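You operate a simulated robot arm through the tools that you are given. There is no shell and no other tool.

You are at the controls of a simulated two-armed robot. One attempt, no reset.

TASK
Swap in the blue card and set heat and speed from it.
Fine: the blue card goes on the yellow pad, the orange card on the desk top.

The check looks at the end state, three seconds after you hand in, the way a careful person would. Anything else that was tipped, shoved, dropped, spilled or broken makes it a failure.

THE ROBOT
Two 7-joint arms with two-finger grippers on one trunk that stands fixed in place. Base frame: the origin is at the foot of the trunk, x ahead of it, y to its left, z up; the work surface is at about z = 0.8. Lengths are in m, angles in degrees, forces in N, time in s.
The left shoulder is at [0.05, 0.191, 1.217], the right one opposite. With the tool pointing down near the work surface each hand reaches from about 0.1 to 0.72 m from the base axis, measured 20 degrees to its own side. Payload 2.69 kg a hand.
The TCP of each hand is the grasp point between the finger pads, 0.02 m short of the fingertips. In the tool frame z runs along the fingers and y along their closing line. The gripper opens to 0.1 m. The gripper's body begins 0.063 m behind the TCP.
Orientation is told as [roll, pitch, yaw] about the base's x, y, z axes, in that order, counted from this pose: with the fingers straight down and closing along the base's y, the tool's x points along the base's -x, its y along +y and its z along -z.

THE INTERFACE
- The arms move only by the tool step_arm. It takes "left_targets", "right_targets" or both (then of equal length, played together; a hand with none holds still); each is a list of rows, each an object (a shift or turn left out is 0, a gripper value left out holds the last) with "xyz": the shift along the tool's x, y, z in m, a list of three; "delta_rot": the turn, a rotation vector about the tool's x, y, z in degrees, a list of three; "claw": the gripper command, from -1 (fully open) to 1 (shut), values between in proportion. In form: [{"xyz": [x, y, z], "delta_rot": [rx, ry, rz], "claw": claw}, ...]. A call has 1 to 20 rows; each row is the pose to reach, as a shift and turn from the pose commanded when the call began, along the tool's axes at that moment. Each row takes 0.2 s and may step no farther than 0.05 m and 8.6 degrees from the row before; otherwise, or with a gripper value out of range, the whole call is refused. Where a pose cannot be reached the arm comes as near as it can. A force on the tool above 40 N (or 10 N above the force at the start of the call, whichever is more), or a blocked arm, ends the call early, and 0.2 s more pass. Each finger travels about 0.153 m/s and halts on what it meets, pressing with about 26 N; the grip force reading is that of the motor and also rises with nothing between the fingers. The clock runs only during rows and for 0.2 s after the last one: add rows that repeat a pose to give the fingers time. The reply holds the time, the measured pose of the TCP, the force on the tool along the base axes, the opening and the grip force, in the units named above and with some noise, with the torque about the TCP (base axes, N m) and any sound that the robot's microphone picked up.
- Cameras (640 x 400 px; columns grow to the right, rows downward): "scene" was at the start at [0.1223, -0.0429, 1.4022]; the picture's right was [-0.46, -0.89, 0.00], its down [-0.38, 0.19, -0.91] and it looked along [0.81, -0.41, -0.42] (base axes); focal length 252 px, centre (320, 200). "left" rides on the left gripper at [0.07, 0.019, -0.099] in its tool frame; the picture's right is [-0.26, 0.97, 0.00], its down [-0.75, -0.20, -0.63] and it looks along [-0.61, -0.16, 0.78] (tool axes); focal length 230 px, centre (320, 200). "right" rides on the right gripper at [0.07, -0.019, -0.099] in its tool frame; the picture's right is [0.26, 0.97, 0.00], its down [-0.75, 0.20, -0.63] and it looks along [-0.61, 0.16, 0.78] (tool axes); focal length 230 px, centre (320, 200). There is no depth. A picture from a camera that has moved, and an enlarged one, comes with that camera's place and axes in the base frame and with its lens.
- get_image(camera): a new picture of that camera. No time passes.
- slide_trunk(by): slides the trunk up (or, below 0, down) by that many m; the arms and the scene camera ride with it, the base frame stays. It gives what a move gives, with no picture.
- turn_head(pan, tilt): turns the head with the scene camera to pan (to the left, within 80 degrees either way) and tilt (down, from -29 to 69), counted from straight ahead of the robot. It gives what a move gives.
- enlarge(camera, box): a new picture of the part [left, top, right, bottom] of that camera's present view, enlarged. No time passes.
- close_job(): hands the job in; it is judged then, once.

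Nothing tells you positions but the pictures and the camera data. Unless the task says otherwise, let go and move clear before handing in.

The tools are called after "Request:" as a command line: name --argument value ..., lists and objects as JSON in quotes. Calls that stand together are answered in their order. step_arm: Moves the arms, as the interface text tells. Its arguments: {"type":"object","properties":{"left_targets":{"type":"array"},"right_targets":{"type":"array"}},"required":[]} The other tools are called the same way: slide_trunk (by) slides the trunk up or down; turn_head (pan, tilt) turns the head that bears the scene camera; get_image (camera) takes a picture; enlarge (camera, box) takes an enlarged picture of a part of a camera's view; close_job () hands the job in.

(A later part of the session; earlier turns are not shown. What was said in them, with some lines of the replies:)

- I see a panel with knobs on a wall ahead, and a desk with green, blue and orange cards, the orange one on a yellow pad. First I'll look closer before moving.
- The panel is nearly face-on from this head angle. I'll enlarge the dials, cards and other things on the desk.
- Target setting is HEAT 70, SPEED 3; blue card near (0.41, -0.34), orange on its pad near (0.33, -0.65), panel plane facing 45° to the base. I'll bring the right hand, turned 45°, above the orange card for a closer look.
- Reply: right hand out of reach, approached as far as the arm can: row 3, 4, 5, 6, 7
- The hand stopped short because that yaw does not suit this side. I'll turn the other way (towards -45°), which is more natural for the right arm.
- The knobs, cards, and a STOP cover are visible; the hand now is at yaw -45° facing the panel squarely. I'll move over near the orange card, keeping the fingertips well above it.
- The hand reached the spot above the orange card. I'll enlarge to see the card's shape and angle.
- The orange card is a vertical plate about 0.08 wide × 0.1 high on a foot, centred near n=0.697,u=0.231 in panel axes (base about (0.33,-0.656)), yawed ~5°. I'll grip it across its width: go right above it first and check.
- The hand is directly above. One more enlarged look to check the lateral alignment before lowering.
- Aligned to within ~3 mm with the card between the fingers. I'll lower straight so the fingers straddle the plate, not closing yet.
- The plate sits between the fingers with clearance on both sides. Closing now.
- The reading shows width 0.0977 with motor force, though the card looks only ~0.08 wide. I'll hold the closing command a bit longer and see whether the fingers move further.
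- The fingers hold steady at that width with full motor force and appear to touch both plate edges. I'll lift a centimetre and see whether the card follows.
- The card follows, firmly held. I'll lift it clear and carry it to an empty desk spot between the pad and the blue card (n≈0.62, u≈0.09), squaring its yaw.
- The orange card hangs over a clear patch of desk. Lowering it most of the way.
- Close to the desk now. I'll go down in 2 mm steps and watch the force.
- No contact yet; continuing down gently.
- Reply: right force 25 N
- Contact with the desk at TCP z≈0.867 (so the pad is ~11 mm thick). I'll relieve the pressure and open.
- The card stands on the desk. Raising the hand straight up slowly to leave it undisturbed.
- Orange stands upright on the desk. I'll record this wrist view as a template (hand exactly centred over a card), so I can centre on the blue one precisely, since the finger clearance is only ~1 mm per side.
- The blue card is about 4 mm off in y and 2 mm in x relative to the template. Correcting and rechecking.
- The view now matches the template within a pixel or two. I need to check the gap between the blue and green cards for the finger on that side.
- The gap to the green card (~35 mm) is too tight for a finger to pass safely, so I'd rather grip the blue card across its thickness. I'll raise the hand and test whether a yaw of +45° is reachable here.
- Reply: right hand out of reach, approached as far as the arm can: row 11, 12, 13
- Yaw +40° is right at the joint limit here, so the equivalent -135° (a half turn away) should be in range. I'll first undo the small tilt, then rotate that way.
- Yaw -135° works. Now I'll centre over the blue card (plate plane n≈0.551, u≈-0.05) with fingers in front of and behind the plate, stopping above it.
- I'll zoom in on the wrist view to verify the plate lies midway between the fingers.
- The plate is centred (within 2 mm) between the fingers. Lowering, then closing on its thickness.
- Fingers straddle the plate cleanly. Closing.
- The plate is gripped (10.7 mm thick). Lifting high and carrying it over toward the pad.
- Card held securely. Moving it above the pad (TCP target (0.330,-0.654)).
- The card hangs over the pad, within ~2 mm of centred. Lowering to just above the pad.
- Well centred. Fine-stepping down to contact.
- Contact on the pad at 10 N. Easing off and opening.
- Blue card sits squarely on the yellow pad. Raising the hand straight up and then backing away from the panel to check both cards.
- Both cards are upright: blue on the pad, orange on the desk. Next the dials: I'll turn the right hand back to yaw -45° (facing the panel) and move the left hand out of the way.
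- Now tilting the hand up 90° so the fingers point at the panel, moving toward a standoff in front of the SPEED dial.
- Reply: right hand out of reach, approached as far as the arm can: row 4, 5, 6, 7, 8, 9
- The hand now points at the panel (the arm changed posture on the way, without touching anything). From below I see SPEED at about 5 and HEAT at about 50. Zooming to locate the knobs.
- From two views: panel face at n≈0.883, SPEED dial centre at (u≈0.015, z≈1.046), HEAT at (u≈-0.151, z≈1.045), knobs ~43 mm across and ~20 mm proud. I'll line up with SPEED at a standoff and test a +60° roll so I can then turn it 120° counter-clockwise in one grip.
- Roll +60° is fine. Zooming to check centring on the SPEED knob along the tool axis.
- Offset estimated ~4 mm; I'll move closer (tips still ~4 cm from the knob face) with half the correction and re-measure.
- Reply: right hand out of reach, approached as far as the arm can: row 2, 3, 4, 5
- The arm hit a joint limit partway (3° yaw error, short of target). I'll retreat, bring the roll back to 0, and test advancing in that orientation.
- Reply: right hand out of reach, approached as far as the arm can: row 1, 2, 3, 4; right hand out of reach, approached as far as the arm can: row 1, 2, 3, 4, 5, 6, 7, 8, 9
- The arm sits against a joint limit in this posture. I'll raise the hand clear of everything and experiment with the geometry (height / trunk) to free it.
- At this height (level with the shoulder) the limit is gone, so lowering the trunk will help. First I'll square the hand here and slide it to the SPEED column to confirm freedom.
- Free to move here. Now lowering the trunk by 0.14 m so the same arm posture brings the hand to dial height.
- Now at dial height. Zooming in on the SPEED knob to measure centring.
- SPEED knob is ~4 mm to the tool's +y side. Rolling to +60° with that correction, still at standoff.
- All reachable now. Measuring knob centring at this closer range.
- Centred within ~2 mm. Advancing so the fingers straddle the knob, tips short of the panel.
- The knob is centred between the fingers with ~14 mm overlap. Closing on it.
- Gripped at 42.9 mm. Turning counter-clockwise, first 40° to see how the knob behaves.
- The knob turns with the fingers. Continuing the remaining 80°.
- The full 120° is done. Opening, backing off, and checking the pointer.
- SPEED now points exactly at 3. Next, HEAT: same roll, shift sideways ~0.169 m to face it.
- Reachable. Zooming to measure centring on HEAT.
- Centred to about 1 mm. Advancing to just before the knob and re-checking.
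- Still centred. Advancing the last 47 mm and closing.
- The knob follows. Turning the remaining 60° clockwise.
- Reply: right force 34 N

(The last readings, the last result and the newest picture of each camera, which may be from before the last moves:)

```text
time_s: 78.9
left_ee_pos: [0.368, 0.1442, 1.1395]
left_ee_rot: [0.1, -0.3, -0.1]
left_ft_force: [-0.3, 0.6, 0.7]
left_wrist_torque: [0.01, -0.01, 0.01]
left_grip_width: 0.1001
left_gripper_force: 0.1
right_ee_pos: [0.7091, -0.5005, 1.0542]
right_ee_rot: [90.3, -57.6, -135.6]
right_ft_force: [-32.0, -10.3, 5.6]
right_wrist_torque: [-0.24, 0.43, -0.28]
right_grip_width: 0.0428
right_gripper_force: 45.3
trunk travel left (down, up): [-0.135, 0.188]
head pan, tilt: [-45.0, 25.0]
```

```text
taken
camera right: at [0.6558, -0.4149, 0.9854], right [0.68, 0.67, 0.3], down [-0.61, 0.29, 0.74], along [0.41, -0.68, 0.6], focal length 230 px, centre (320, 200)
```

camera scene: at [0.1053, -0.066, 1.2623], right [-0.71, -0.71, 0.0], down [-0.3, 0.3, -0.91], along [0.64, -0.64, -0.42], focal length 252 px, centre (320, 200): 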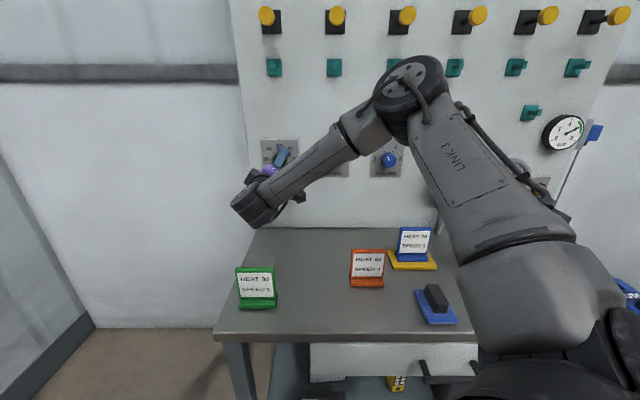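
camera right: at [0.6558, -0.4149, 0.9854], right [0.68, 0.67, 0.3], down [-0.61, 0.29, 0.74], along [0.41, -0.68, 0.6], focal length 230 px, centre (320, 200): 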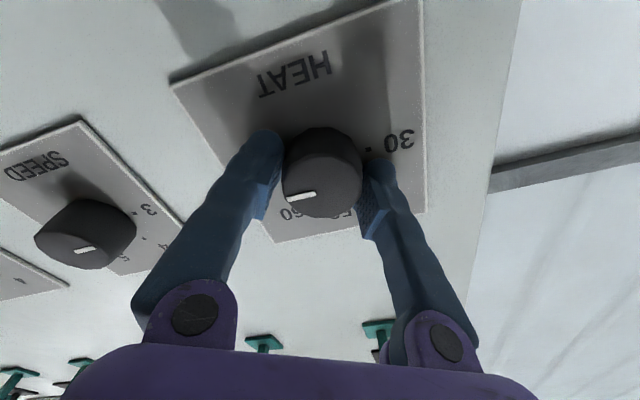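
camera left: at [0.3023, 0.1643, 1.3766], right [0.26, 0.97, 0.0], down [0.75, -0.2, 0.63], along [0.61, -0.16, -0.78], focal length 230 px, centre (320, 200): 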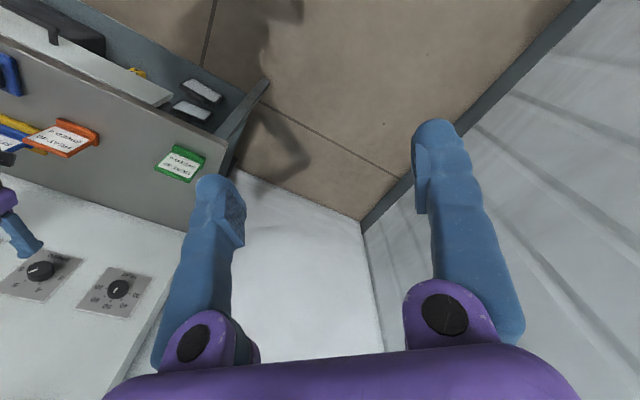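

Rotation done, with some side force from slight eccentricity. Opening, backing straight off, and checking.

Request:
step_arm --right_targets '[{"claw": -1}, {"claw": -1}, {"claw": -1}]'

Request:
step_arm --right_targets '[{"xyz": [0, 0, -0.03]}, {"xyz": [0, 0, -0.06]}, {"xyz": [0, 0, -0.1]}, {"xyz": [0, 0, -0.1]}]'

Request:
get_image --camera "right"

Request:
enlarge --camera "scene" --box '[240, 110, 400, 210]'

```text
time_s: 79.7
left_ee_pos: [0.372, 0.1448, 1.1385]
left_ee_rot: [0.1, -0.1, -0.1]
left_ft_force: [0.2, 0.1, -0.8]
left_wrist_torque: [-0.01, 0.0, 0.0]
left_grip_width: 0.1001
left_gripper_force: 0.1
right_ee_pos: [0.7134, -0.4983, 1.0518]
right_ee_rot: [89.8, -57.9, -134.8]
right_ft_force: [0.0, -1.1, 0.3]
right_wrist_torque: [0.01, 0.0, 0.0]
right_grip_width: 0.0999
right_gripper_force: 0.0
trunk travel left (down, up): [-0.135, 0.188]
head pan, tilt: [-45.0, 25.0]
```

```text
time_s: 80.7
left_ee_pos: [0.3718, 0.1452, 1.1395]
left_ee_rot: [0.0, 0.1, 0.0]
left_ft_force: [0.1, 0.5, -0.6]
left_wrist_torque: [0.0, -0.03, 0.0]
left_grip_width: 0.1001
left_gripper_force: 0.1
right_ee_pos: [0.643, -0.4281, 1.0493]
right_ee_rot: [89.9, -57.9, -134.9]
right_ft_force: [0.3, 0.3, 0.3]
right_wrist_torque: [0.0, -0.01, 0.06]
right_grip_width: 0.1003
right_gripper_force: 0.0
trunk travel left (down, up): [-0.135, 0.188]
head pan, tilt: [-45.0, 25.0]
```

```text
taken
camera right: at [0.5881, -0.3429, 0.9805], right [0.67, 0.68, 0.29], down [-0.61, 0.28, 0.74], along [0.42, -0.68, 0.6], focal length 230 px, centre (320, 200)
```

right: 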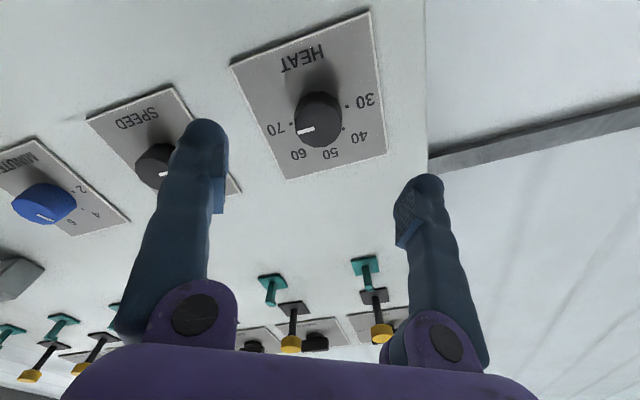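

```text
4.00 times, centred on (320, 160) of scene
camera zoom: at [0.1055, -0.0661, 1.2622], right [-0.71, -0.71, 0.0], down [-0.3, 0.3, -0.91], along [0.64, -0.64, -0.42], focal length 1006 px, centre (320, 360)
```

zoom: 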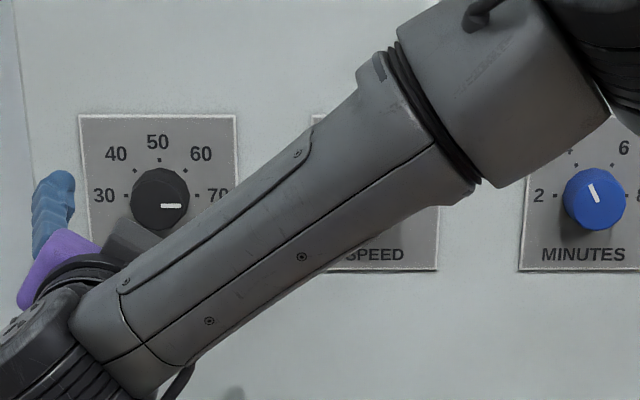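

HEAT now points at 70. I'll lift and back the arm away to get a clear view of everything.

Request:
step_arm --right_targets '[{"xyz": [-0.025, 0.016, -0.02]}, {"xyz": [-0.05, 0.032, -0.03]}, {"xyz": [-0.076, 0.048, -0.04]}, {"xyz": [-0.102, 0.064, -0.06]}, {"xyz": [-0.127, 0.079, -0.08]}, {"xyz": [-0.127, 0.079, -0.1]}, {"xyz": [-0.127, 0.079, -0.12]}, {"xyz": [-0.127, 0.079, -0.12]}]'

Request:
get_image --camera "scene"

```text
time_s: 82.5
left_ee_pos: [0.3712, 0.1461, 1.1381]
left_ee_rot: [0.1, 0.1, 0.1]
left_ft_force: [-1.2, 0.8, 0.4]
left_wrist_torque: [-0.01, -0.01, 0.0]
left_grip_width: 0.0999
left_gripper_force: 0.0
right_ee_pos: [0.56, -0.3425, 1.2016]
right_ee_rot: [89.8, -58.0, -134.7]
right_ft_force: [0.0, 0.6, 0.1]
right_wrist_torque: [0.01, -0.02, -0.02]
right_grip_width: 0.1
right_gripper_force: 0.0
trunk travel left (down, up): [-0.135, 0.188]
head pan, tilt: [-45.0, 25.0]
```

```text
taken
camera scene: at [0.1055, -0.0661, 1.2622], right [-0.71, -0.71, 0.0], down [-0.3, 0.3, -0.91], along [0.64, -0.64, -0.42], focal length 252 px, centre (320, 200)
```

scene: 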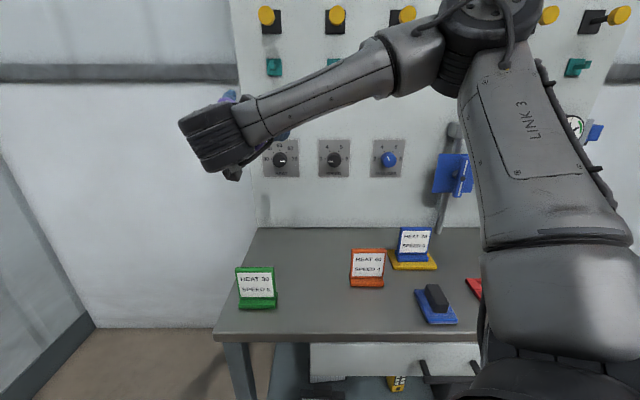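

Request:
enlarge --camera "scene" --box '[250, 125, 420, 190]'

Request:
enlarge --camera "scene" --box '[220, 210, 480, 340]'

Request:
enlarge --camera "scene" --box '[250, 130, 370, 185]'

```text
3.76 times, centred on (335, 158) of scene
camera zoom: at [0.1055, -0.0661, 1.2622], right [-0.71, -0.71, 0.0], down [-0.3, 0.3, -0.91], along [0.64, -0.64, -0.42], focal length 947 px, centre (264, 360)
```

zoom: 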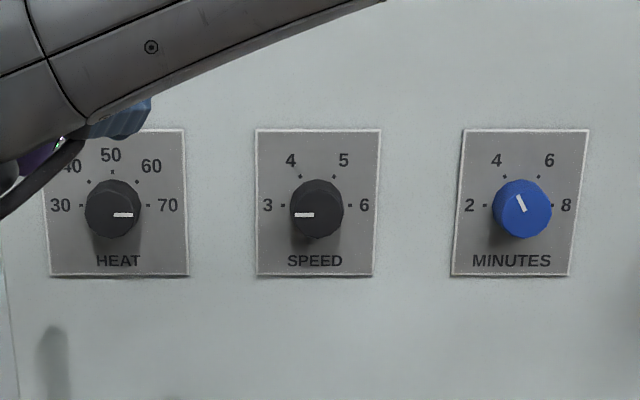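

```text
2.46 times, centred on (350, 275) of scene
camera zoom: at [0.1055, -0.0661, 1.2622], right [-0.71, -0.71, 0.0], down [-0.3, 0.3, -0.91], along [0.64, -0.64, -0.42], focal length 619 px, centre (246, 15)
```

zoom: 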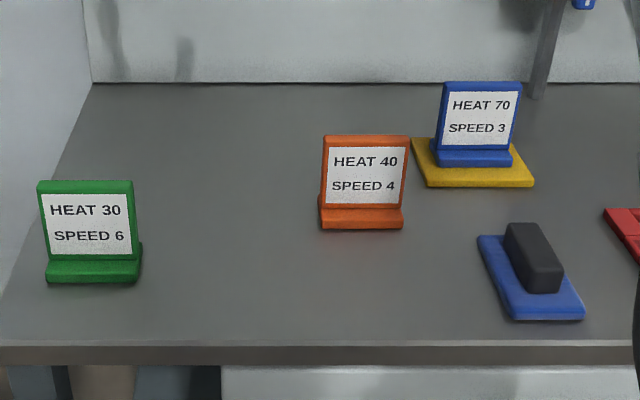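

```text
5.33 times, centred on (310, 158) of scene
camera zoom: at [0.1055, -0.0661, 1.2622], right [-0.71, -0.71, 0.0], down [-0.3, 0.3, -0.91], along [0.64, -0.64, -0.42], focal length 1342 px, centre (373, 427)
```

zoom: 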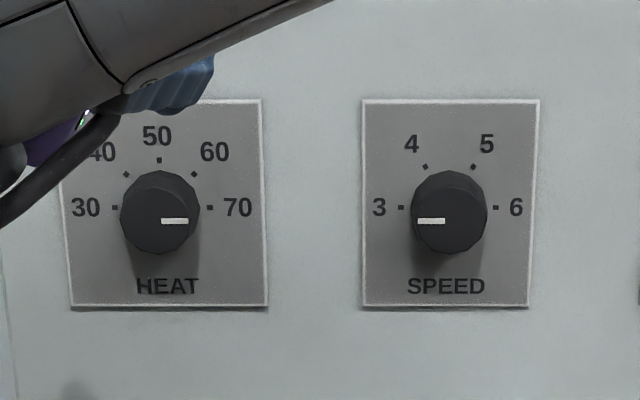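

HEAT points at 70 and SPEED at 3. The blue card stands on the yellow pad, the orange card stands on the desk, and the green card and everything else look untouched. Both grippers are empty and clear, so I'm handing in.

Request:
close_job

```text
The job is handed in.
```

The blue card is on the yellow pad, and HEAT is at 70 and SPEED at 3, as the card says. I handed the job in and have had no verdict back yet.

- **Cards:** The orange card stands upright on the desk, between the pad and the spot the blue card came from. The blue card sits upright and square on the pad, facing the same way the orange one did.
- **Dials:** I turned HEAT from 50 to 70 and SPEED from 5 to 3. In the last close-up, both pointers lay level on their marks.
- **Everything else:** The green card, the MINUTES dial and the black switch looked unchanged. The arm partly blocked the final view of the STOP cover and the upper switches, but I never worked near them.
- **Robot:** Both grippers are open, empty and clear of the desk and panel. I lowered the trunk by 0.14 m so the right arm could reach the dials, and left it there. I also moved the left hand about 0.2 m to the left, out of the way.
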